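You operate a simulated robot arm through the tools that you are given. There is no shell and no other tool.

You are at the controls of a simulated robot arm. One attempt, no reset.

Task
Take the orange bundle with the latest date from the top of the back desk and leave it on the form there. Take the pack of surface wipes on the top of the back desk and put it away on the lower deck of the trolley. Put one of the black cartridges from the top of the ledger cupboard on the blue slips. Switch the cream printer switch on. Take the brown coin roll on the top of the wall desk and put it away on the teller side of counter 23. Fetch the purple notes from the customer side of counter 21 and set it on the top of the sealing table. Put the transfer holder marked "570" from the top of the sealing table on the top of the safe and the transfer holder that says "250" on the customer side of counter 21. The order is free. Set down upright: black cartridge, transfer holder.

The check looks at the end state, three seconds after you hand in, the way a careful person would. Anything else that was tipped, shoved, dropped, spilled or broken makes it a failure.

Robot
A 6-joint arm with a two-finger parallel gripper on a trunk, on a base that moves. Base frame: it is fixed to the floor where the robot stands at the start and does not move with it; the origin is under the middle of the robot, x ahead of it, y to its left, z up. Readings come in cm, rad, newtons and seconds.
It reaches about 131.3 cm from its shoulder. Its first joint turns from -2.897 to 2.897 rad. Places, roughly: black cartridge [200, 275, 75]; blue slips [50, -175, 75]; brown coin roll [450, 125, 75]; cream printer switch [180, 300, 80]; customer side of counter 21 [-270, -350, 80]; form [375, -75, 75]; lower deck of the trolley [-570, -450, 40]; orange bundle [325, -50, 75]; pack of surface wipes [175, 25, 75]; purple notes [-325, -325, 75]; teller side of counter 23 [0, -470, 80]; top of the safe [-230, 50, 120]; top of the sealing table [-280, -30, 80]; transfer holder [-300, -50, 75]. Payload 3.43 kg.
Tool frame: the origin (TCP) lies between the finger pads and is the grasp point; the fingertips stand 3.4 cm ahead of it; z points along the fingers, y is the line along which they close. The gripper opens to 12.8 cm. The fingers are 2.4 cm wide and 1.2 cm thick; the gripper's body (4.8 by 13 cm) begins 9.6 cm behind the TCP.
Orientation is told as [roll, pitch, yaw] about the base's x, y, z axes, in that order, counted from this pose: with the fingers straight down and closing along the base's y, the tool's x points along the base's -x, its y along +y and its z along -z.

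Tools
- The arm moves only by the tool play_rows. Its arguments are lists of equal length, an entry for each row: "delta_rot": the turn, a rotation vector about the tool's x, y, z in units of 45 degrees (1.0 is 45 degrees), a list of three; "delta_pos": the shift along the tool's x, y, z in units of 200 mm (1.0 is 200 mm), a list of three; "jaw": the finger opening in cm, from 0 to 12.8. In form: {"delta_rot": [[ax, ay, az], ...], "delta_pos": [[dx, dy, dz], ...], "jaw": [jaw, ...]}. A call has 1 to 20 rows; each row is the pose to reach, as a shift and turn from the pose commanded when the call began, along the tool's axes at that moment. A call with a number of a shift or a turn outside -1 to 1 is refused whole. Each row takes 0.2 s and may step no farther than 5 cm and 0.15 rad from the row before; otherwise, or with a gripper value out of range, the whole call is refused. A pose out of reach is approached as far as the arm can. The call stops where the force on the tool passes 40 N (or 10 N more than at its start, if that is more) or the arm is blocked; 0.2 s more then pass. The fingers move at their own pace (about 15.3 cm/s each) and stop on an object; they squeeze with about 25 N. The grip force told is the motor's: it shows also when the fingers shut on nothing. Time passes only in rows, and 0.2 s behind the last, so rows that repeat a pose let the fingers close. The reply holds the time, the measured pose of the TCP, the force on the tool along the base axes, the opening and the grip force, in the units named above and with some noise, with the torque about the TCP (base axes, N m) and any sound that the robot's microphone picked up.
- Cameras (640 x 400 px; columns grow to the right, rows downward): "scene" is now at [17.36, 22, 121.59]; the picture's right is [-0.00, -1.00, 0.00], its down [-0.43, 0.00, -0.90] and it looks along [0.90, -0.00, -0.43] (base axes); focal length 263 px, centre (320, 200). "wrist" rides on the gripper at [7.6, -1.1, -16] in the tool frame; the picture's right is [0.15, 0.99, 0.00], its down [-0.88, 0.13, -0.46] and it looks along [-0.45, 0.07, 0.89] (tool axes); focal length 234 px, centre (320, 200). There is no depth. A picture from a camera that has moved, and an enlarged one, comes with that camera's place and axes in the base frame and with its lens.
- capture(camera): a new picture of that camera. The clock stands still meanwhile.
- drive_base(legs): drives the robot by 1 to 6 legs, each [ahead, left, turn to the left] in cm, cm and rad, along the robot's own axes; the way and the turn of a leg run together, so that a leg with both is an arc; at most 150 cm and 3.142 rad a leg. The arm and the cameras ride along, it lands a little off, and it stops where it bumps. It gives what a move gives.
- aim_head(pan, tilt): turns the head with the scene camera to pan (to the left, within 2.496 rad either way) and tilt (down, from -0.506 to 1.204), counted from straight ahead of the robot. It gives what a move gives.
- inspect(camera, box): a new picture of the part [left, top, right, bottom] of that camera's present view, enlarged. The clock stands still meanwhile.
- finish_job(): hands the job in; it is judged then, once.

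Places have to be worked out from the pictures, the camera data and where the tool is seen. Open the gripper and draw the arm clear of the work before you hand the job in, unless the task says otherwise.

The tools are called after "Emit:" by a JSON object that holds its "op" and its "data". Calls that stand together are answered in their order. play_rows: Moves the arm, as the interface text tells. Its arguments: {"type":"object","properties":{"delta_rot":{"type":"array"},"delta_pos":{"type":"array"},"jaw":{"type":"array"}},"required":["delta_rot","delta_pos","jaw"]} The other tools are called the same way: drive_base (legs) drives the base; aim_head (pan, tilt) turns the head that bears the scene camera; capture (camera) takes a picture; inspect (camera, box) takes an enlarged picture of a part of a camera's view; finish_job () hands the job in.

At the start:

```text
t: 0.0
eef_pos: [78.81, -1.15, 104.42]
ee_rot: [0.001, 0.0, -0.001]
contact_force: [-0.6, 0.2, 0.5]
moment: [0.03, 0.0, 0.01]
width: 12.8
grasp_force: 0.0
robot x, y, heading: [-0.24, 0.08, -0.004]
head pan, tilt (commanded): [-0.003, 0.445]
```

scene: 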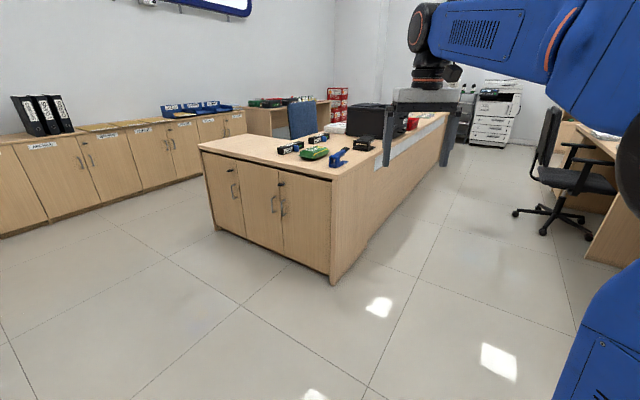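
wrist: 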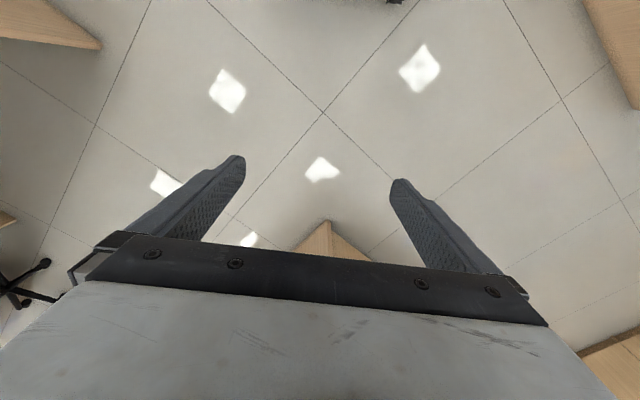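

The first picture shows the back desk ahead and the ledger cupboard on the left. I'll look around with the head to map the room before moving.

Emit:
{"op": "aim_head", "data": {"pan": 0.9, "tilt": 0.3}}

Emit:
{"op": "capture", "data": {"camera": "scene"}}

Emit:
{"op": "aim_head", "data": {"pan": 2.2, "tilt": 0.3}}

Emit:
{"op": "capture", "data": {"camera": "scene"}}

Emit:
{"op": "aim_head", "data": {"pan": -0.9, "tilt": 0.3}}

Emit:
{"op": "capture", "data": {"camera": "scene"}}

Emit:
{"op": "aim_head", "data": {"pan": -2.2, "tilt": 0.3}}

Emit:
{"op": "capture", "data": {"camera": "scene"}}

```text
t: 1.2
eef_pos: [78.64, -1.29, 104.48]
ee_rot: [0.0, -0.001, 0.001]
contact_force: [0.5, -0.3, -0.1]
moment: [0.01, 0.02, -0.02]
width: 12.8
grasp_force: 0.0
robot x, y, heading: [0.17, -0.14, -0.001]
head pan, tilt (commanded): [0.901, 0.3]
```

```text
taken
camera scene: at [13.97, 29.35, 122.93], right [0.78, -0.62, 0.0], down [-0.18, -0.23, -0.96], along [0.59, 0.75, -0.3], focal length 263 px, centre (320, 200)
```

scene: 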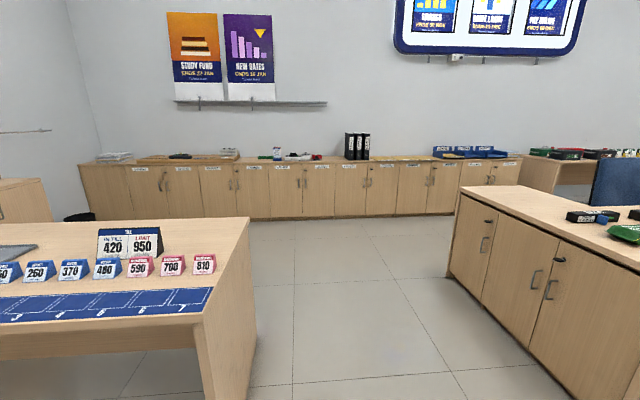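

```text
t: 2.7
eef_pos: [78.86, -1.26, 104.43]
ee_rot: [-0.001, 0.001, 0.001]
contact_force: [-0.4, -1.3, 0.4]
moment: [0.0, 0.01, -0.01]
width: 12.81
grasp_force: 0.2
robot x, y, heading: [0.2, -0.15, 0.003]
head pan, tilt (commanded): [2.201, 0.3]
```

```text
taken
camera scene: at [2.67, 29.58, 122.94], right [0.81, 0.59, 0.0], down [0.17, -0.24, -0.96], along [-0.56, 0.77, -0.3], focal length 263 px, centre (320, 200)
```

scene: 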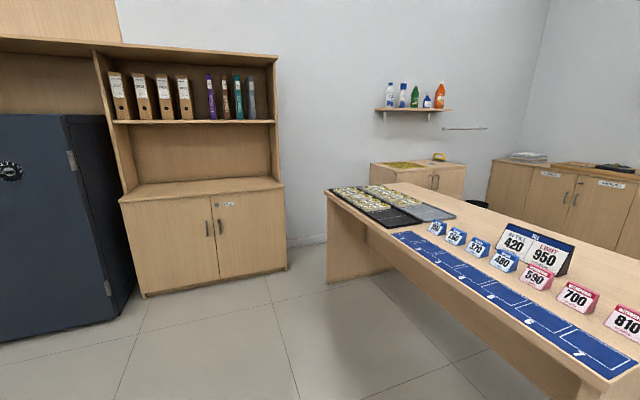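

```text
t: 5.3
eef_pos: [78.74, -1.24, 104.48]
ee_rot: [0.002, 0.0, 0.001]
contact_force: [0.3, -0.1, 0.5]
moment: [0.03, 0.0, 0.01]
width: 12.82
grasp_force: 0.0
robot x, y, heading: [0.38, -0.13, 0.0]
head pan, tilt (commanded): [-0.901, 0.3]
```

```text
taken
camera scene: at [13.96, 14.72, 122.93], right [-0.78, -0.62, 0.0], down [-0.18, 0.23, -0.96], along [0.59, -0.75, -0.3], focal length 263 px, centre (320, 200)
```

scene: 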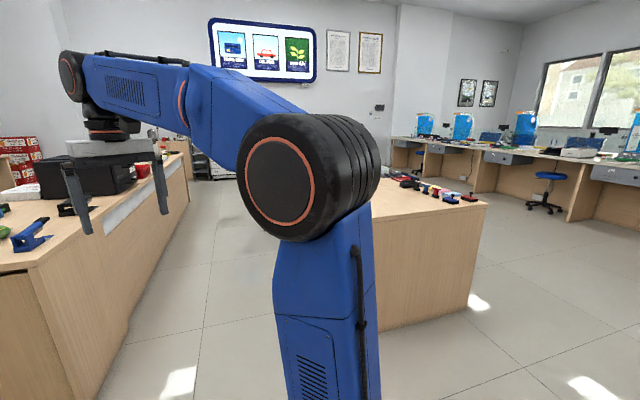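

```text
t: 6.8
eef_pos: [78.74, -1.27, 104.44]
ee_rot: [0.001, 0.0, 0.001]
contact_force: [-1.1, -0.1, -0.6]
moment: [0.03, -0.02, 0.02]
width: 12.78
grasp_force: 0.0
robot x, y, heading: [0.12, 0.02, -0.001]
head pan, tilt (commanded): [-2.201, 0.3]
```

```text
taken
camera scene: at [2.67, 14.49, 122.93], right [-0.81, 0.59, 0.0], down [0.17, 0.24, -0.96], along [-0.56, -0.77, -0.3], focal length 263 px, centre (320, 200)
```

scene: 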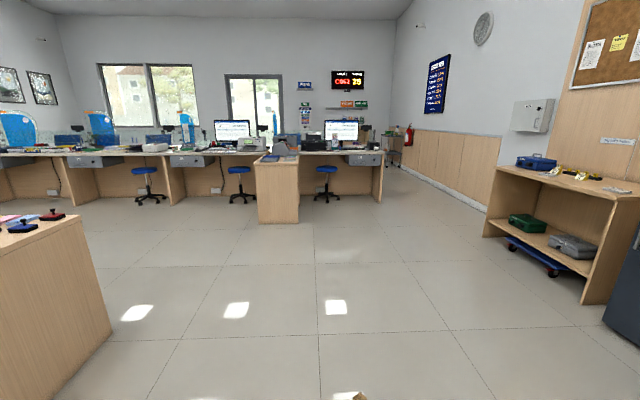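

The head gives a good room map; now I'll look at details: the back area (pan ±2.49) and enlargements of the forward view.

Emit:
{"op": "aim_head", "data": {"pan": -2.49, "tilt": 0.3}}

Emit:
{"op": "inspect", "data": {"camera": "scene", "box": [320, 100, 640, 300]}}

Emit:
{"op": "inspect", "data": {"camera": "scene", "box": [0, 80, 320, 280]}}

Emit:
{"op": "aim_head", "data": {"pan": 0.0, "tilt": 0.3}}

Emit:
{"op": "inspect", "data": {"camera": "scene", "box": [200, 50, 440, 200]}}

Emit:
{"op": "inspect", "data": {"camera": "scene", "box": [0, 30, 240, 180]}}

```text
t: 7.6
eef_pos: [78.7, -1.24, 104.5]
ee_rot: [0.0, 0.001, 0.0]
contact_force: [-1.1, 0.2, -0.1]
moment: [0.03, 0.02, 0.01]
width: 12.79
grasp_force: 0.0
robot x, y, heading: [-0.03, 0.25, 0.003]
head pan, tilt (commanded): [-2.491, 0.3]
```

```text
2.00 times, centred on (480, 200) of scene
camera zoom: at [0.74, 16.37, 122.94], right [-0.61, 0.8, 0.0], down [0.23, 0.18, -0.96], along [-0.76, -0.58, -0.3], focal length 526 px, centre (0, 200)
```

zoom: 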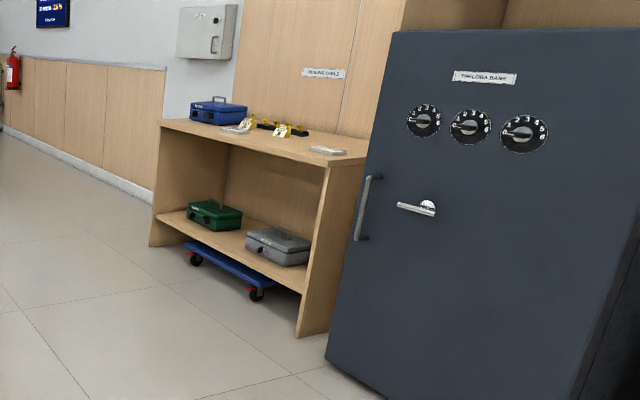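

```text
2.00 times, centred on (160, 180) of scene
camera zoom: at [0.74, 16.37, 122.94], right [-0.61, 0.8, 0.0], down [0.23, 0.18, -0.96], along [-0.76, -0.58, -0.3], focal length 526 px, centre (640, 240)
```

zoom: 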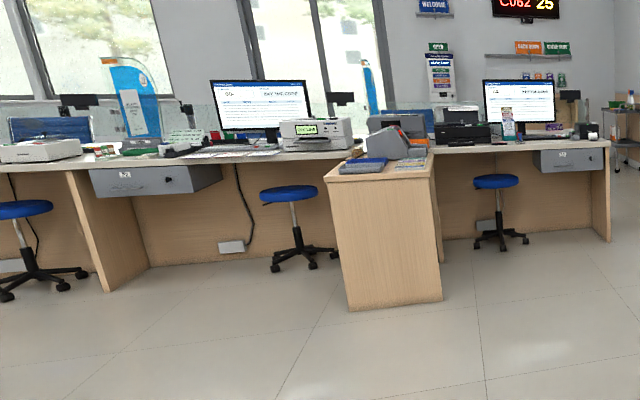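

```text
t: 9.9
eef_pos: [78.86, -1.22, 104.4]
ee_rot: [0.0, 0.001, -0.002]
contact_force: [0.1, -0.5, 0.5]
moment: [0.02, 0.02, 0.01]
width: 12.8
grasp_force: 0.0
robot x, y, heading: [0.25, 0.03, -0.006]
head pan, tilt (commanded): [0.0, 0.3]
```

```text
2.67 times, centred on (320, 125) of scene
camera zoom: at [17.5, 22.03, 122.93], right [0.0, -1.0, 0.0], down [-0.3, 0.0, -0.96], along [0.96, 0.0, -0.3], focal length 701 px, centre (320, 400)
```

zoom: 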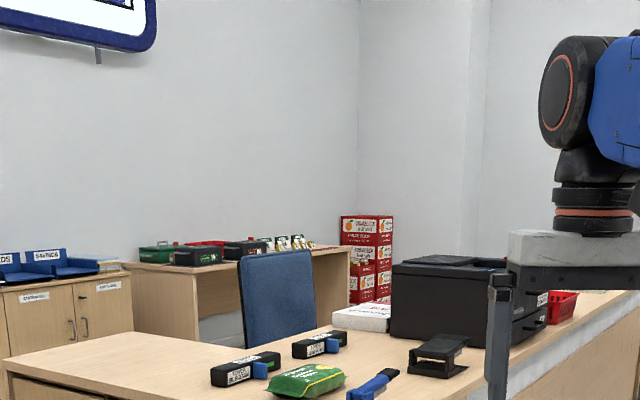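

```text
2.67 times, centred on (120, 105) of scene
camera zoom: at [17.5, 22.03, 122.93], right [0.0, -1.0, 0.0], down [-0.3, 0.0, -0.96], along [0.96, 0.0, -0.3], focal length 701 px, centre (853, 453)
```

zoom: 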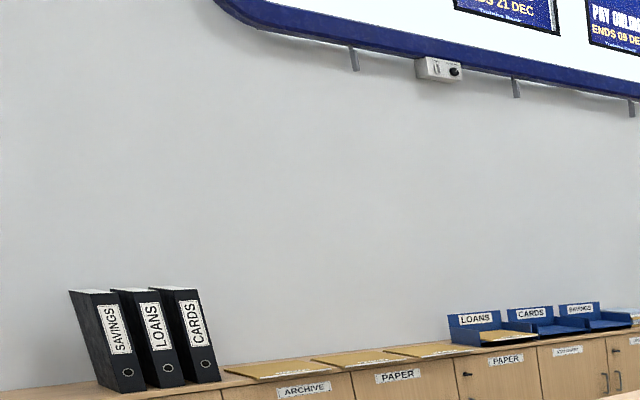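

The green pack on the back desk looks like wipes. I'll zoom on the ledger cupboard's printer area and the stamp table on the right.

Emit:
{"op": "aim_head", "data": {"pan": 0.9, "tilt": 0.3}}

Emit:
{"op": "inspect", "data": {"camera": "scene", "box": [240, 120, 400, 220]}}

Emit:
{"op": "inspect", "data": {"camera": "scene", "box": [80, 120, 240, 220]}}

Emit:
{"op": "aim_head", "data": {"pan": -1.3, "tilt": 0.3}}

Emit:
{"op": "capture", "data": {"camera": "scene"}}

Emit:
{"op": "aim_head", "data": {"pan": -1.8, "tilt": 0.3}}

Emit:
{"op": "capture", "data": {"camera": "scene"}}

Emit:
{"op": "inspect", "data": {"camera": "scene", "box": [160, 80, 400, 230]}}

```text
t: 11.1
eef_pos: [78.79, -1.22, 104.49]
ee_rot: [-0.002, 0.0, 0.001]
contact_force: [0.7, 0.3, 0.0]
moment: [-0.03, -0.01, -0.02]
width: 12.79
grasp_force: 0.1
robot x, y, heading: [0.2, -0.17, -0.001]
head pan, tilt (commanded): [0.901, 0.3]
```

```text
4.00 times, centred on (320, 170) of scene
camera zoom: at [13.97, 29.35, 122.93], right [0.78, -0.62, 0.0], down [-0.18, -0.23, -0.96], along [0.59, 0.75, -0.3], focal length 1051 px, centre (320, 320)
```

zoom: 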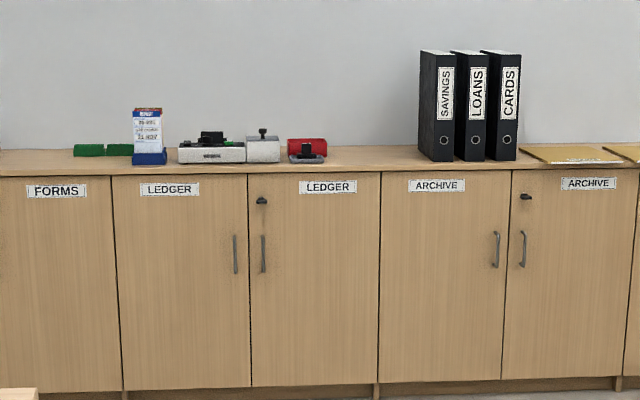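

```text
4.00 times, centred on (160, 170) of scene
camera zoom: at [13.97, 29.35, 122.93], right [0.78, -0.62, 0.0], down [-0.18, -0.23, -0.96], along [0.59, 0.75, -0.3], focal length 1051 px, centre (960, 320)
```

zoom: 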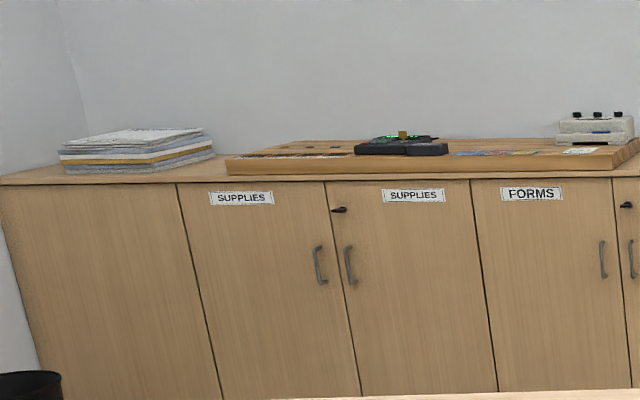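

```text
t: 13.1
eef_pos: [78.65, -1.13, 104.48]
ee_rot: [0.002, -0.001, 0.0]
contact_force: [0.7, 0.5, -1.1]
moment: [-0.01, -0.01, 0.04]
width: 12.81
grasp_force: 0.0
robot x, y, heading: [0.45, 0.09, -0.004]
head pan, tilt (commanded): [-1.3, 0.3]
```

```text
taken
camera scene: at [10.66, 13.04, 122.93], right [-0.96, -0.27, 0.0], down [-0.08, 0.28, -0.96], along [0.26, -0.92, -0.3], focal length 263 px, centre (320, 200)
```

scene: 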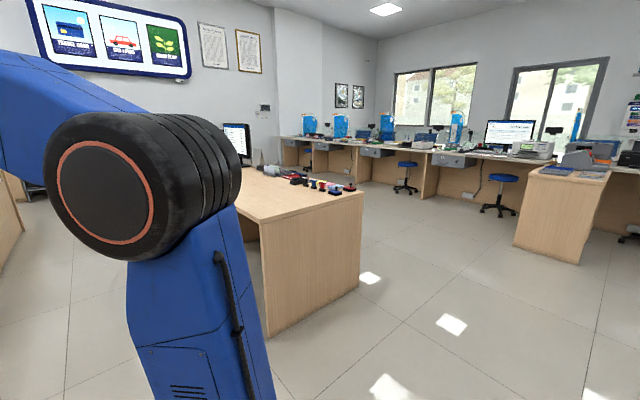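

```text
t: 14.1
eef_pos: [78.77, -1.24, 104.47]
ee_rot: [0.0, 0.001, 0.0]
contact_force: [-0.5, -0.2, -1.2]
moment: [0.01, 0.03, 0.03]
width: 12.8
grasp_force: 0.0
robot x, y, heading: [-0.04, -0.02, 0.001]
head pan, tilt (commanded): [-1.799, 0.3]
```

```text
taken
camera scene: at [6.05, 12.94, 122.93], right [-0.97, 0.23, 0.0], down [0.07, 0.29, -0.96], along [-0.22, -0.93, -0.3], focal length 263 px, centre (320, 200)
```

scene: 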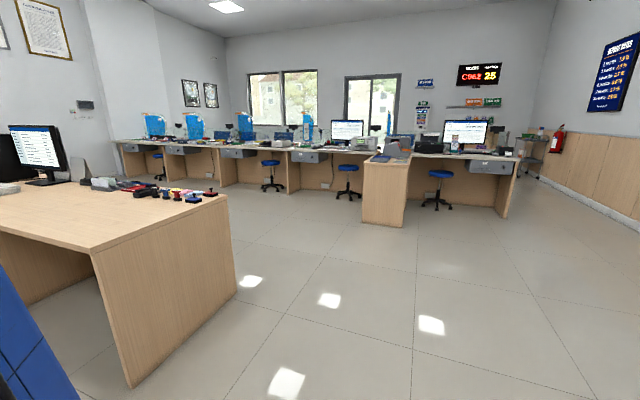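

```text
2.67 times, centred on (280, 155) of scene
camera zoom: at [6.05, 12.94, 122.93], right [-0.97, 0.23, 0.0], down [0.07, 0.29, -0.96], along [-0.22, -0.93, -0.3], focal length 701 px, centre (427, 320)
```

zoom: 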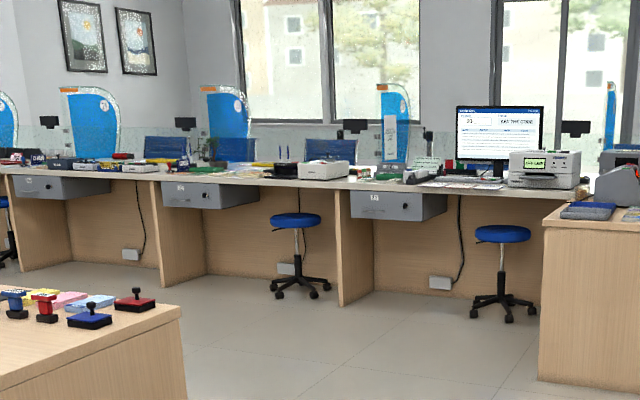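

Now I'll look down around the robot to learn its footprint, and re-examine the back desk ahead.

Emit:
{"op": "aim_head", "data": {"pan": 0.6, "tilt": 1.2}}

Emit:
{"op": "capture", "data": {"camera": "scene"}}

Emit:
{"op": "aim_head", "data": {"pan": 1.8, "tilt": 1.2}}

Emit:
{"op": "capture", "data": {"camera": "scene"}}

Emit:
{"op": "aim_head", "data": {"pan": 0.0, "tilt": 0.45}}

Emit:
{"op": "inspect", "data": {"camera": "scene", "box": [230, 80, 460, 224]}}

```text
t: 16.3
eef_pos: [78.89, -1.31, 104.4]
ee_rot: [0.0, 0.002, -0.002]
contact_force: [-1.2, 0.6, 0.2]
moment: [0.01, -0.02, -0.01]
width: 12.81
grasp_force: 0.1
robot x, y, heading: [0.05, -0.24, -0.001]
head pan, tilt (commanded): [0.6, 1.201]
```

```text
taken
camera scene: at [12.78, 25.19, 115.73], right [0.56, -0.83, 0.0], down [-0.77, -0.53, -0.36], along [0.3, 0.2, -0.93], focal length 263 px, centre (320, 200)
```

scene: 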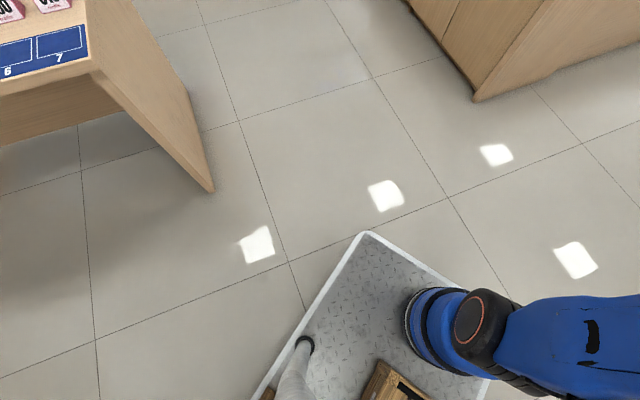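

```text
t: 17.7
eef_pos: [78.81, -1.25, 104.46]
ee_rot: [0.0, 0.0, -0.002]
contact_force: [-0.4, -0.2, -0.6]
moment: [0.01, 0.02, 0.01]
width: 12.79
grasp_force: 0.0
robot x, y, heading: [0.18, -0.27, 0.001]
head pan, tilt (commanded): [1.799, 1.201]
```

```text
taken
camera scene: at [6.9, 27.48, 115.73], right [0.97, 0.23, 0.0], down [0.21, -0.91, -0.36], along [-0.08, 0.35, -0.93], focal length 263 px, centre (320, 200)
```

scene: 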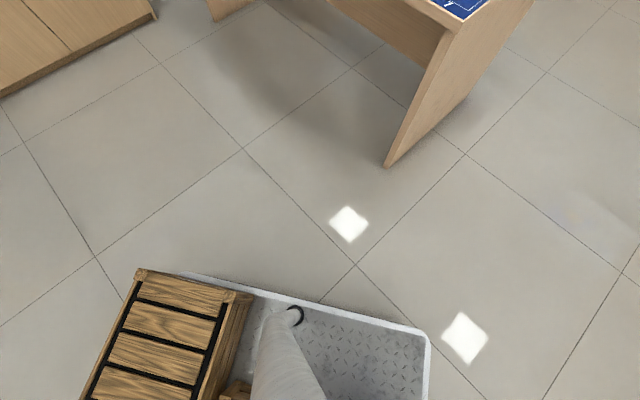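

```text
t: 19.5
eef_pos: [78.79, -1.25, 104.41]
ee_rot: [0.0, 0.001, 0.0]
contact_force: [0.7, 0.7, 0.2]
moment: [0.03, 0.01, 0.0]
width: 12.8
grasp_force: 0.1
robot x, y, heading: [0.1, 0.27, 0.0]
head pan, tilt (commanded): [0.0, 0.45]
```

```text
2.78 times, centred on (345, 152) of scene
camera zoom: at [17.35, 22.04, 121.54], right [0.0, -1.0, 0.0], down [-0.44, 0.0, -0.9], along [0.9, 0.0, -0.44], focal length 730 px, centre (251, 333)
```

zoom: 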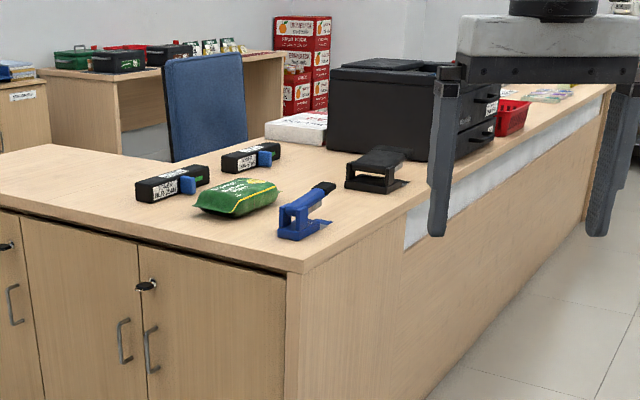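

The base is a cart of roughly ±41 by ±26 cm, and the room axes are rotated about 56° from mine (floor tiles, desks). I'll start with the ledger cupboard: turn left to face it and drive between the till table and the back desk.

Emit:
{"op": "drive_base", "data": {"legs": [[0, 0, 0.974], [120, -35, 0], [90, 5, 0]]}}

Emit:
{"op": "aim_head", "data": {"pan": 0.0, "tilt": 0.35}}

Emit:
{"op": "capture", "data": {"camera": "scene"}}

Emit:
{"op": "inspect", "data": {"camera": "scene", "box": [200, 100, 440, 250]}}

```text
t: 32.6
eef_pos: [186.97, 221.51, 104.49]
ee_rot: [-0.001, -0.001, 0.978]
contact_force: [-0.5, 0.3, -0.7]
moment: [-0.05, 0.01, -0.01]
width: 12.8
grasp_force: 0.0
robot x, y, heading: [142.05, 156.43, 0.975]
head pan, tilt (commanded): [0.0, 0.45]
```

```text
t: 33.3
eef_pos: [186.99, 221.5, 104.39]
ee_rot: [0.0, 0.001, 0.976]
contact_force: [0.6, 0.1, 0.1]
moment: [-0.02, 0.01, 0.0]
width: 12.82
grasp_force: 0.0
robot x, y, heading: [141.72, 156.77, 0.978]
head pan, tilt (commanded): [0.0, 0.351]
```

```text
taken
camera scene: at [133.44, 183.53, 122.46], right [0.83, -0.56, 0.0], down [-0.19, -0.29, -0.94], along [0.52, 0.78, -0.34], focal length 263 px, centre (320, 200)
```

scene: 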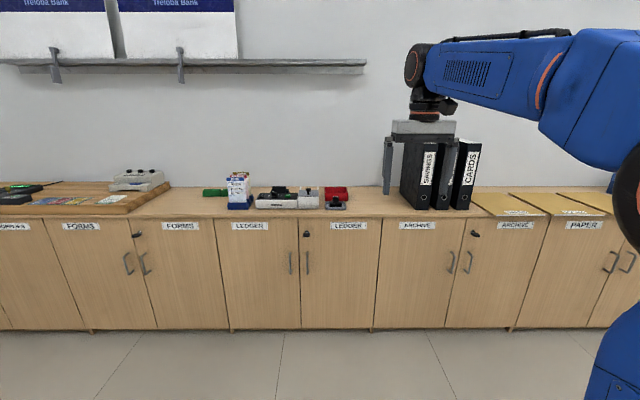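

```text
2.67 times, centred on (320, 175) of scene
camera zoom: at [133.44, 183.53, 122.46], right [0.83, -0.56, 0.0], down [-0.19, -0.29, -0.94], along [0.52, 0.78, -0.34], focal length 701 px, centre (320, 267)
```

zoom: 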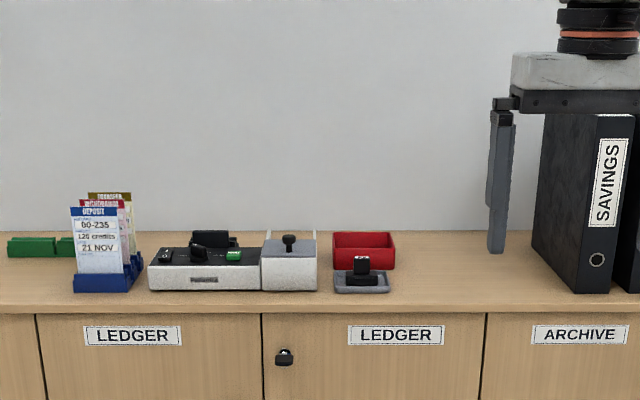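

The wall is square to my view now. Zooming in on the cream printer, the knob block and the black items.

Emit:
{"op": "inspect", "data": {"camera": "scene", "box": [248, 175, 312, 215]}}

Emit:
{"op": "inspect", "data": {"camera": "scene", "box": [296, 175, 360, 215]}}

Emit:
{"op": "inspect", "data": {"camera": "scene", "box": [196, 165, 260, 215]}}

Emit:
{"op": "inspect", "data": {"camera": "scene", "box": [0, 150, 180, 240]}}

```text
10.00 times, centred on (280, 195) of scene
camera zoom: at [133.44, 183.53, 122.46], right [0.83, -0.56, 0.0], down [-0.19, -0.29, -0.94], along [0.52, 0.78, -0.34], focal length 2628 px, centre (720, 250)
```

zoom: 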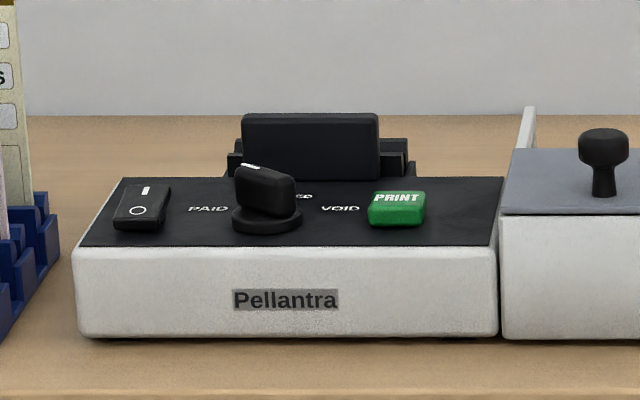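

```text
10.00 times, centred on (328, 195) of scene
camera zoom: at [133.44, 183.53, 122.46], right [0.83, -0.56, 0.0], down [-0.19, -0.29, -0.94], along [0.52, 0.78, -0.34], focal length 2628 px, centre (240, 250)
```

zoom: 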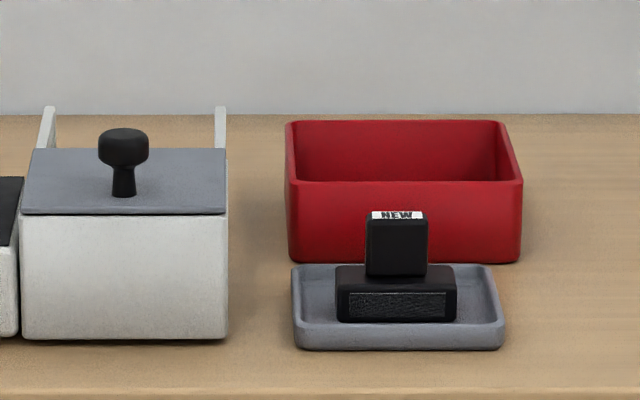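

```text
8.00 times, centred on (228, 190) of scene
camera zoom: at [133.44, 183.53, 122.46], right [0.83, -0.56, 0.0], down [-0.19, -0.29, -0.94], along [0.52, 0.78, -0.34], focal length 2102 px, centre (1056, 280)
```

zoom: 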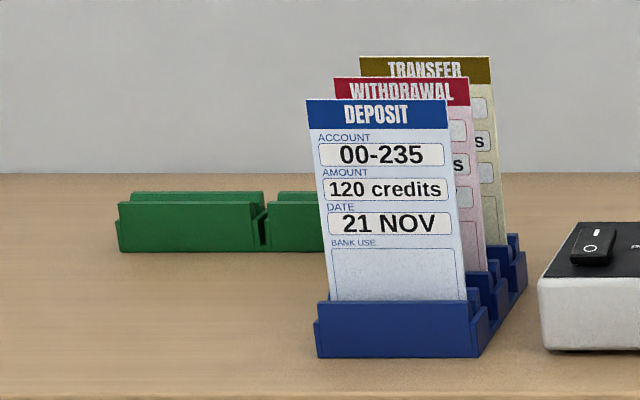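

```text
3.56 times, centred on (90, 195) of scene
camera zoom: at [133.44, 183.53, 122.46], right [0.83, -0.56, 0.0], down [-0.19, -0.29, -0.94], along [0.52, 0.78, -0.34], focal length 934 px, centre (1138, 218)
```

zoom: 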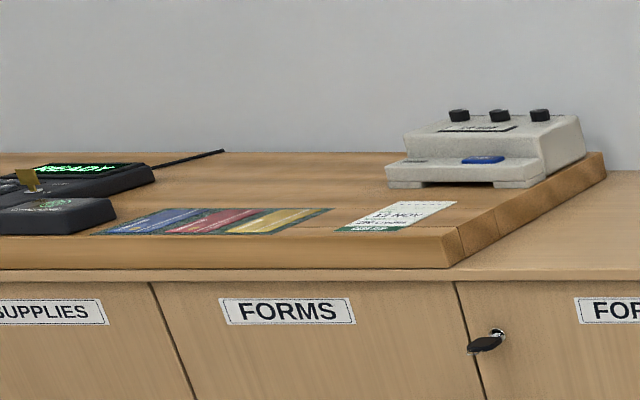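

The Pellantra printer's rocker switch sits around (178,303,80), and the "NEW" black cartridge in the grey dish is around (208,282). I'll drive closer and more to the left, with the tool still high above everything.

Emit:
{"op": "drive_base", "data": {"legs": [[48, 0, 0], [0, 36, 0]]}}

Emit:
{"op": "aim_head", "data": {"pan": -0.1, "tilt": 0.6}}

Emit:
{"op": "capture", "data": {"camera": "scene"}}

Emit:
{"op": "capture", "data": {"camera": "wrist"}}

```text
t: 38.0
eef_pos: [183.57, 281.46, 104.52]
ee_rot: [0.0, 0.0, 0.978]
contact_force: [0.0, 0.9, -0.2]
moment: [-0.03, 0.03, -0.01]
width: 12.81
grasp_force: 0.1
robot x, y, heading: [138.73, 216.82, 0.976]
head pan, tilt (commanded): [0.0, 0.351]
```

```text
t: 38.8
eef_pos: [183.63, 281.43, 104.48]
ee_rot: [0.001, 0.001, 0.979]
contact_force: [-0.6, -0.1, 0.5]
moment: [-0.01, -0.01, 0.01]
width: 12.82
grasp_force: 0.2
robot x, y, heading: [138.65, 216.89, 0.977]
head pan, tilt (commanded): [-0.099, 0.6]
```

```text
taken
camera scene: at [130.67, 242.63, 120.19], right [0.77, -0.64, 0.0], down [-0.36, -0.43, -0.83], along [0.53, 0.64, -0.56], focal length 263 px, centre (320, 200)
```

scene: 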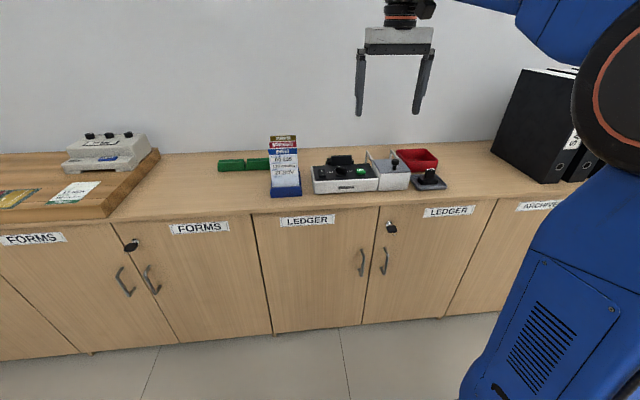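

```text
taken
camera wrist: at [180.32, 274.49, 120.52], right [-0.9, 0.43, 0.0], down [0.38, 0.8, 0.46], along [0.2, 0.41, -0.89], focal length 234 px, centre (320, 200)
```

wrist: 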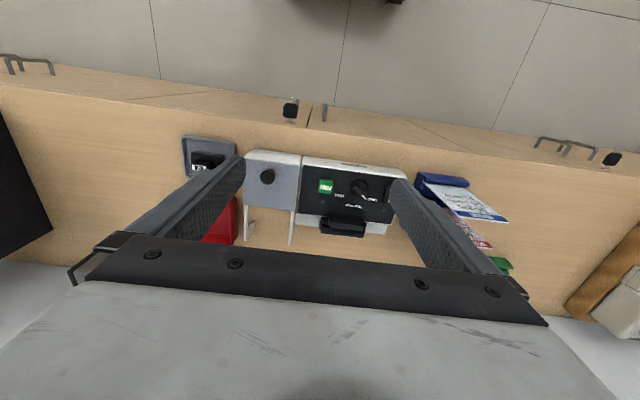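

The printer lies between the fingers in the wrist view. I'll zoom in both cameras for precise pixel positions of switch and cartridge.

Emit:
{"op": "inspect", "data": {"camera": "scene", "box": [260, 120, 388, 200]}}

Emit:
{"op": "inspect", "data": {"camera": "scene", "box": [350, 130, 478, 210]}}

Emit:
{"op": "inspect", "data": {"camera": "wrist", "box": [170, 120, 426, 280]}}

```text
5.00 times, centred on (324, 160) of scene
camera zoom: at [130.67, 242.63, 120.19], right [0.77, -0.64, 0.0], down [-0.36, -0.43, -0.83], along [0.53, 0.64, -0.56], focal length 1314 px, centre (300, 400)
```

zoom: 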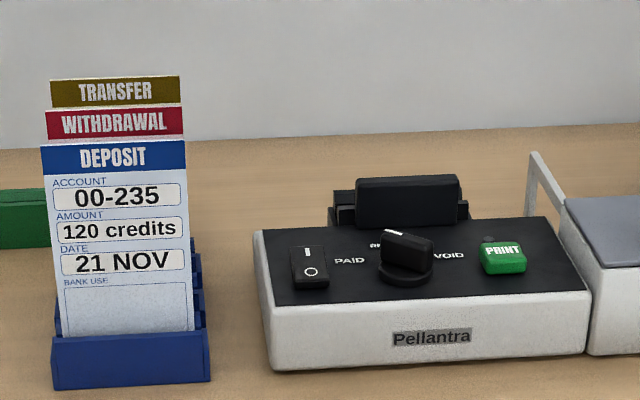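

```text
5.00 times, centred on (414, 170) of scene
camera zoom: at [130.67, 242.63, 120.19], right [0.77, -0.64, 0.0], down [-0.36, -0.43, -0.83], along [0.53, 0.64, -0.56], focal length 1314 px, centre (-150, 350)
```

zoom: 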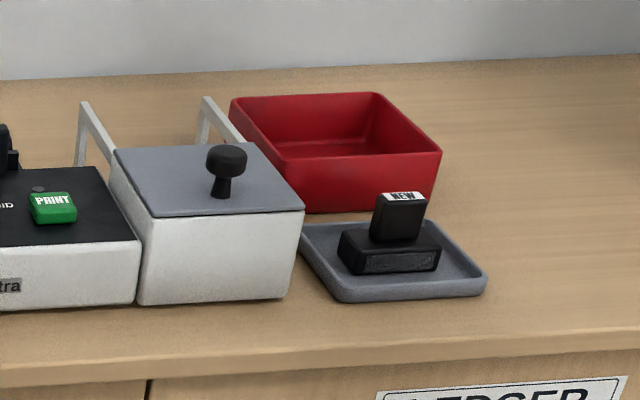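

```text
2.50 times, centred on (298, 200) of wrist
camera zoom: at [180.32, 274.49, 120.52], right [-0.9, 0.43, 0.0], down [0.38, 0.8, 0.46], along [0.2, 0.41, -0.89], focal length 585 px, centre (375, 200)
```

zoom: 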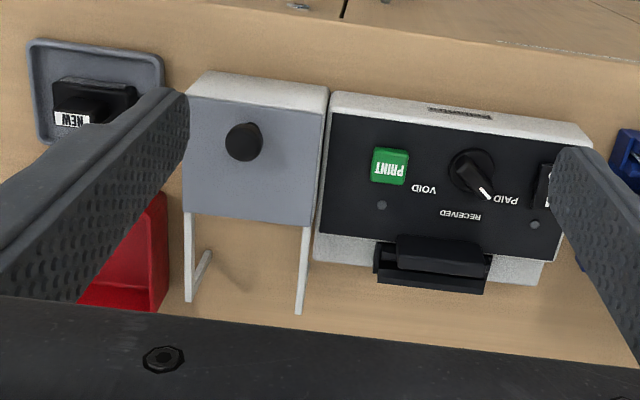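

The switch is at about (176,297,81). I'll zoom tightly to judge which side of the rocker is down.

Emit:
{"op": "inspect", "data": {"camera": "scene", "box": [312, 162, 336, 177]}}

Emit:
{"op": "inspect", "data": {"camera": "scene", "box": [306, 145, 386, 195]}}

```text
16.00 times, centred on (324, 170) of scene
camera zoom: at [130.67, 242.63, 120.19], right [0.77, -0.64, 0.0], down [-0.36, -0.43, -0.83], along [0.53, 0.64, -0.56], focal length 4205 px, centre (256, 688)
```

zoom: 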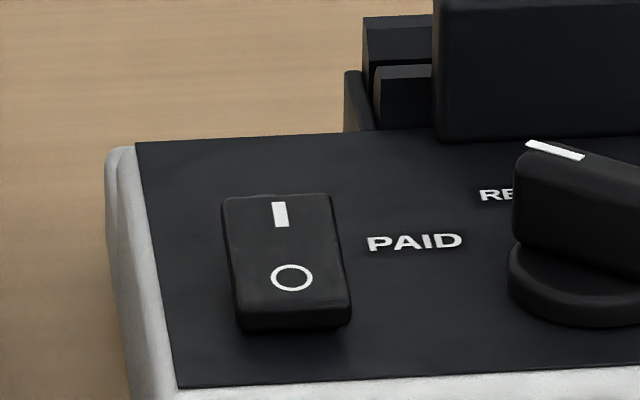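

```text
8.00 times, centred on (346, 170) of scene
camera zoom: at [130.67, 242.63, 120.19], right [0.77, -0.64, 0.0], down [-0.36, -0.43, -0.83], along [0.53, 0.64, -0.56], focal length 2102 px, centre (112, 440)
```

zoom: 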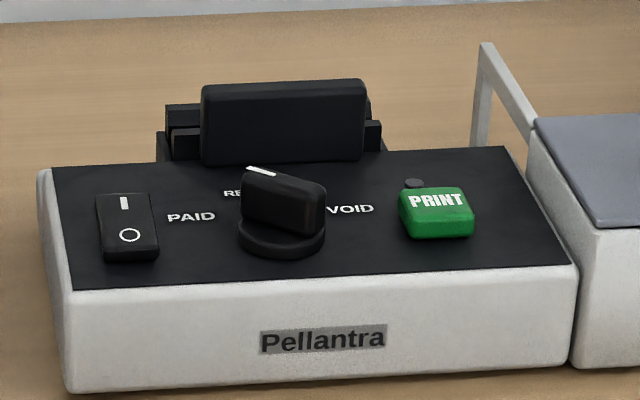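

The rocker's rear ("I") side looks raised, so it is off; I'll press the rear half. First, close the fingers and move above it at the present height (10.1 cm ahead, 14.5 cm left).

Emit:
{"op": "play_rows", "data": {"delta_rot": [[0, 0, 0], [0, 0, 0], [0, 0, 0], [0, 0, 0], [0, 0, 0]], "delta_pos": [[-0.12, 0.17, 0], [-0.25, 0.36, 0], [-0.38, 0.55, 0], [-0.505, 0.727, 0], [-0.505, 0.727, 0]], "jaw": [0, 0, 0, 0, 0]}}

Emit:
{"op": "inspect", "data": {"camera": "scene", "box": [240, 30, 400, 200]}}

Emit:
{"op": "inspect", "data": {"camera": "wrist", "box": [200, 80, 440, 230]}}

```text
t: 40.0
eef_pos: [177.38, 298.02, 104.48]
ee_rot: [0.0, 0.001, 0.977]
contact_force: [-0.9, -1.2, 0.4]
moment: [0.01, -0.01, -0.04]
width: 0.03
grasp_force: 24.4
robot x, y, heading: [138.87, 216.85, 0.978]
head pan, tilt (commanded): [-0.099, 0.6]
```

```text
2.35 times, centred on (320, 115) of scene
camera zoom: at [130.66, 242.62, 120.18], right [0.77, -0.64, 0.0], down [-0.36, -0.44, -0.83], along [0.53, 0.64, -0.57], focal length 618 px, centre (320, 400)
```

zoom: 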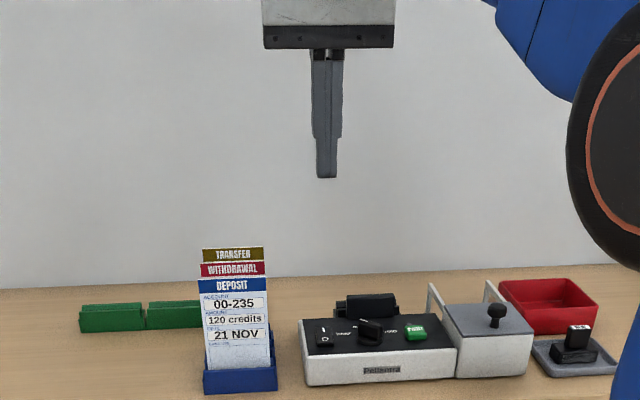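

```text
2.67 times, centred on (320, 155) of wrist
camera zoom: at [174.03, 291.0, 120.5], right [-0.9, 0.43, 0.0], down [0.38, 0.8, 0.46], along [0.2, 0.41, -0.89], focal length 624 px, centre (320, 320)
```

zoom: 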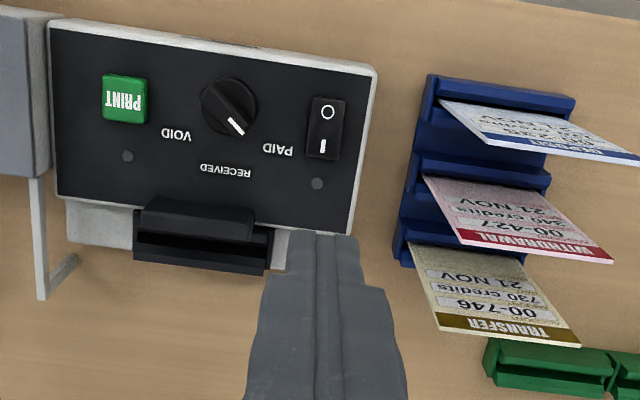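

Switch confirmed at (176.6,297.5) with the "I" mark toward the wall; the tip will be about 1.4 cm behind its centre. Descending most of the way, then gently in small steps.

Emit:
{"op": "play_rows", "data": {"delta_rot": [[0, 0, 0], [0, 0, 0], [0, 0, 0], [0, 0, 0], [0, 0, 0], [0, 0, 0]], "delta_pos": [[-0.027, 0.01, 0.2], [-0.027, 0.01, 0.42], [-0.027, 0.01, 0.62], [-0.027, 0.01, 0.78], [-0.027, 0.01, 0.86], [-0.027, 0.01, 0.9]], "jaw": [0, 0, 0, 0, 0, 0]}}

Emit:
{"op": "inspect", "data": {"camera": "scene", "box": [280, 110, 376, 190]}}

Emit:
{"op": "inspect", "data": {"camera": "wrist", "box": [200, 130, 440, 280]}}

```text
t: 41.4
eef_pos: [177.41, 298.63, 86.51]
ee_rot: [0.0, 0.0, 0.978]
contact_force: [0.1, -0.7, -0.2]
moment: [0.03, 0.02, -0.03]
width: 0.02
grasp_force: 24.8
robot x, y, heading: [138.46, 216.83, 0.977]
head pan, tilt (commanded): [-0.099, 0.6]
```

```text
5.00 times, centred on (328, 150) of scene
camera zoom: at [130.67, 242.63, 120.18], right [0.77, -0.64, 0.0], down [-0.36, -0.43, -0.83], along [0.53, 0.64, -0.56], focal length 1314 px, centre (280, 450)
```

zoom: 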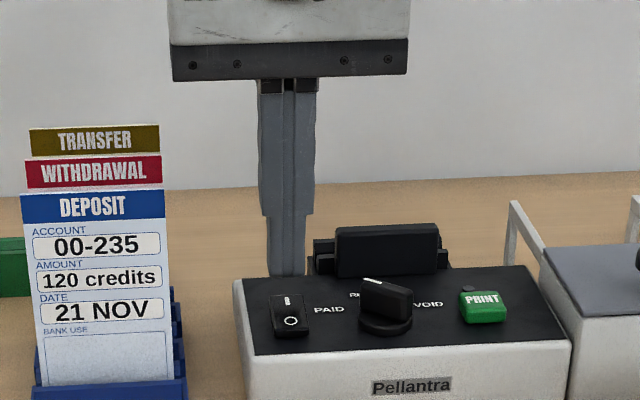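

```text
2.67 times, centred on (320, 205) of wrist
camera zoom: at [174.08, 291.59, 102.55], right [-0.9, 0.43, 0.0], down [0.38, 0.8, 0.46], along [0.2, 0.41, -0.89], focal length 624 px, centre (320, 187)
```

zoom: 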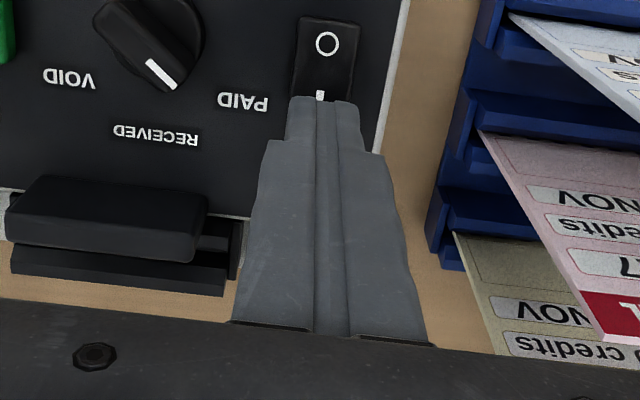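

The tips hover just over the rear half of the rocker. Pressing down in ~0.3 cm steps.

Emit:
{"op": "play_rows", "data": {"delta_rot": [[0, 0, 0], [0, 0, 0], [0, 0, 0], [0, 0, 0]], "delta_pos": [[0, 0, 0.02], [0, 0, 0.035], [0, 0, 0.05], [0, 0, 0.06]], "jaw": [0, 0, 0, 0]}}

Emit:
{"op": "inspect", "data": {"camera": "scene", "box": [304, 145, 352, 180]}}

```text
t: 42.4
eef_pos: [177.44, 298.6, 85.23]
ee_rot: [0.0, 0.001, 0.978]
contact_force: [0.8, -0.7, 0.3]
moment: [0.02, 0.0, 0.01]
width: 0.02
grasp_force: 24.8
robot x, y, heading: [138.51, 216.62, 0.972]
head pan, tilt (commanded): [-0.099, 0.6]
```

```text
11.43 times, centred on (328, 162) of scene
camera zoom: at [130.67, 242.63, 120.18], right [0.77, -0.64, 0.0], down [-0.36, -0.43, -0.82], along [0.53, 0.64, -0.57], focal length 3004 px, centre (229, 629)
```

zoom: 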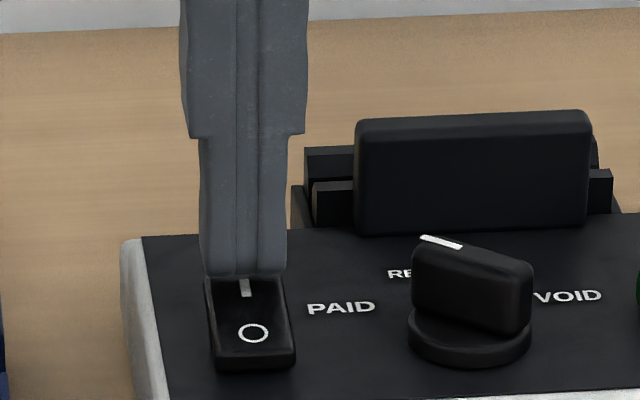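

No contact yet at tip height 81.8. Continue pressing downward in small steps.

Emit:
{"op": "play_rows", "data": {"delta_rot": [[0, 0, 0], [0, 0, 0], [0, 0, 0], [0, 0, 0]], "delta_pos": [[0, 0, 0.01], [0, 0, 0.02], [0, 0, 0.03], [0, 0, 0.04]], "jaw": [0, 0, 0, 0]}}

Emit:
{"op": "inspect", "data": {"camera": "scene", "box": [304, 145, 352, 180]}}

```text
t: 43.4
eef_pos: [177.44, 298.59, 84.62]
ee_rot: [0.0, -0.003, 0.976]
contact_force: [1.6, 3.9, 13.4]
moment: [0.03, -0.03, 0.06]
width: 0.0
grasp_force: 25.6
robot x, y, heading: [138.47, 216.83, 0.975]
head pan, tilt (commanded): [-0.099, 0.6]
```

```text
11.43 times, centred on (328, 162) of scene
camera zoom: at [130.66, 242.6, 120.19], right [0.77, -0.64, 0.0], down [-0.36, -0.43, -0.83], along [0.53, 0.64, -0.56], focal length 3004 px, centre (229, 629)
```

zoom: 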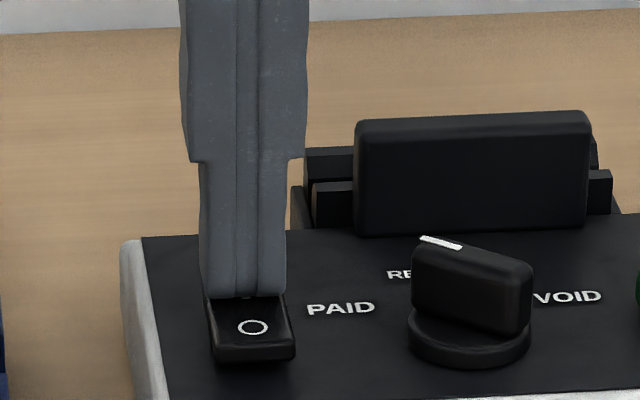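

The rocker visibly tipped (front edge raised) with about 13 N. Lifting away to check that it stays and whether the lamp is lit.

Emit:
{"op": "play_rows", "data": {"delta_rot": [[0, 0, 0], [0, 0, 0], [0, 0, 0], [0, 0, 0], [0, 0, 0]], "delta_pos": [[0, 0, -0.1], [0, 0, -0.3], [0, 0, -0.5], [0, 0, -0.7], [0, 0, -0.95]], "jaw": [0, 0, 0, 0, 0]}}

Emit:
{"op": "inspect", "data": {"camera": "scene", "box": [304, 145, 352, 180]}}

Emit:
{"op": "inspect", "data": {"camera": "wrist", "box": [200, 80, 440, 230]}}

```text
t: 44.6
eef_pos: [177.38, 298.57, 103.58]
ee_rot: [-0.001, 0.002, 0.977]
contact_force: [0.2, -0.5, 0.2]
moment: [-0.04, 0.03, -0.02]
width: 0.0
grasp_force: 24.5
robot x, y, heading: [138.47, 216.81, 0.979]
head pan, tilt (commanded): [-0.099, 0.6]
```

```text
11.43 times, centred on (328, 162) of scene
camera zoom: at [130.67, 242.63, 120.18], right [0.77, -0.64, 0.0], down [-0.36, -0.43, -0.82], along [0.53, 0.64, -0.57], focal length 3004 px, centre (229, 629)
```

zoom: 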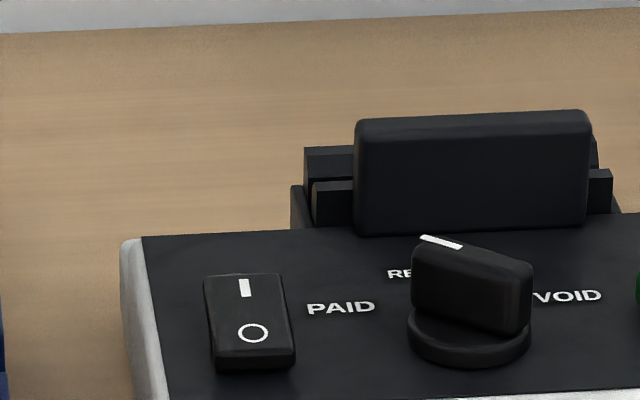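

```text
2.67 times, centred on (320, 155) of wrist
camera zoom: at [174.02, 291.63, 119.69], right [-0.9, 0.43, 0.0], down [0.38, 0.8, 0.46], along [0.2, 0.41, -0.89], focal length 624 px, centre (320, 320)
```

zoom: 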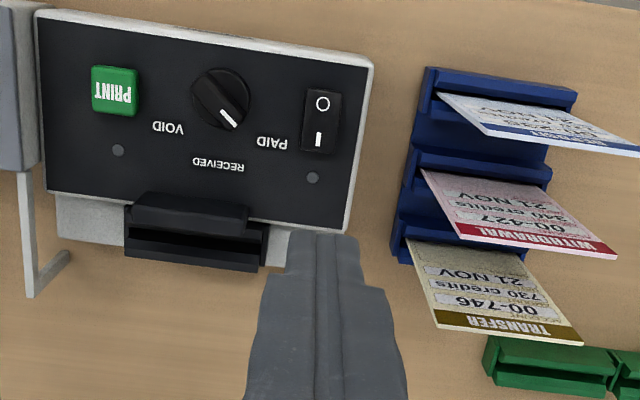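

The rocker sprang back, so it did not latch; the press must be farther back and deeper. I'll shift 0.6 cm farther toward the rear edge and press with more travel.

Emit:
{"op": "play_rows", "data": {"delta_rot": [[0, 0, 0], [0, 0, 0], [0, 0, 0], [0, 0, 0], [0, 0, 0], [0, 0, 0], [0, 0, 0], [0, 0, 0], [0, 0, 0]], "delta_pos": [[-0.03, 0.01, 0.2], [-0.03, 0.01, 0.42], [-0.03, 0.01, 0.62], [-0.03, 0.01, 0.8], [-0.03, 0.01, 0.9], [-0.03, 0.01, 0.93], [-0.03, 0.01, 0.95], [-0.03, 0.01, 0.965], [-0.03, 0.01, 0.98]], "jaw": [0, 0, 0, 0, 0, 0, 0, 0, 0]}}

Emit:
{"op": "inspect", "data": {"camera": "scene", "box": [304, 145, 352, 180]}}

```text
t: 46.5
eef_pos: [177.66, 299.13, 84.46]
ee_rot: [0.001, -0.007, 0.977]
contact_force: [-0.8, -2.6, 9.0]
moment: [-0.15, 0.06, -0.06]
width: 0.01
grasp_force: 25.0
robot x, y, heading: [138.97, 216.54, 0.973]
head pan, tilt (commanded): [-0.099, 0.6]
stopped in row 9: the force on the tool passed its limit at 46 N (the readings are from after the stop); the commanded pose is now the measured one
```

```text
11.43 times, centred on (328, 162) of scene
camera zoom: at [130.65, 242.59, 120.19], right [0.77, -0.64, 0.0], down [-0.36, -0.43, -0.83], along [0.53, 0.64, -0.56], focal length 3004 px, centre (229, 629)
```

zoom: 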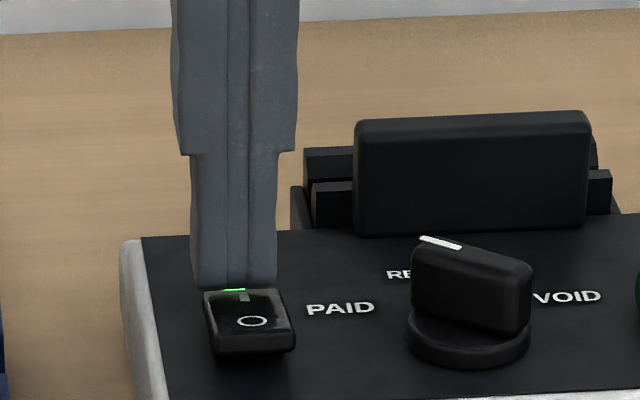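

A green reflection shows the lamp lit: the rocker has latched. Lifting off and verifying.

Emit:
{"op": "play_rows", "data": {"delta_rot": [[0, 0, 0], [0, 0, 0], [0, 0, 0], [0, 0, 0], [0, 0, 0]], "delta_pos": [[0, 0, -0.1], [0, 0, -0.3], [0, 0, -0.5], [0, 0, -0.75], [0, 0, -1.0]], "jaw": [0, 0, 0, 0, 0]}}

Emit:
{"op": "inspect", "data": {"camera": "scene", "box": [304, 145, 384, 195]}}

Emit:
{"op": "capture", "data": {"camera": "wrist"}}

```text
t: 47.7
eef_pos: [177.66, 298.99, 104.4]
ee_rot: [0.002, -0.005, 0.977]
contact_force: [-1.1, -0.3, -1.3]
moment: [-0.04, -0.01, 0.02]
width: 0.0
grasp_force: 24.8
robot x, y, heading: [138.85, 216.69, 0.977]
head pan, tilt (commanded): [-0.099, 0.6]
```

```text
8.00 times, centred on (344, 170) of scene
camera zoom: at [130.68, 242.64, 120.18], right [0.77, -0.64, 0.0], down [-0.36, -0.43, -0.82], along [0.53, 0.64, -0.57], focal length 2102 px, centre (128, 440)
```

zoom: 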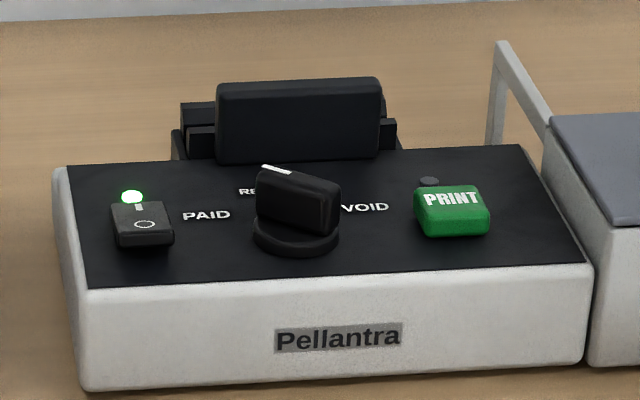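

```text
taken
camera wrist: at [174.19, 291.91, 120.46], right [-0.9, 0.43, 0.0], down [0.38, 0.8, 0.46], along [0.2, 0.42, -0.89], focal length 234 px, centre (320, 200)
```

wrist: 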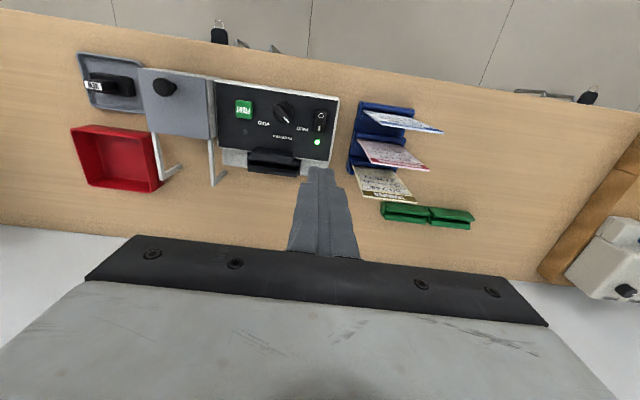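

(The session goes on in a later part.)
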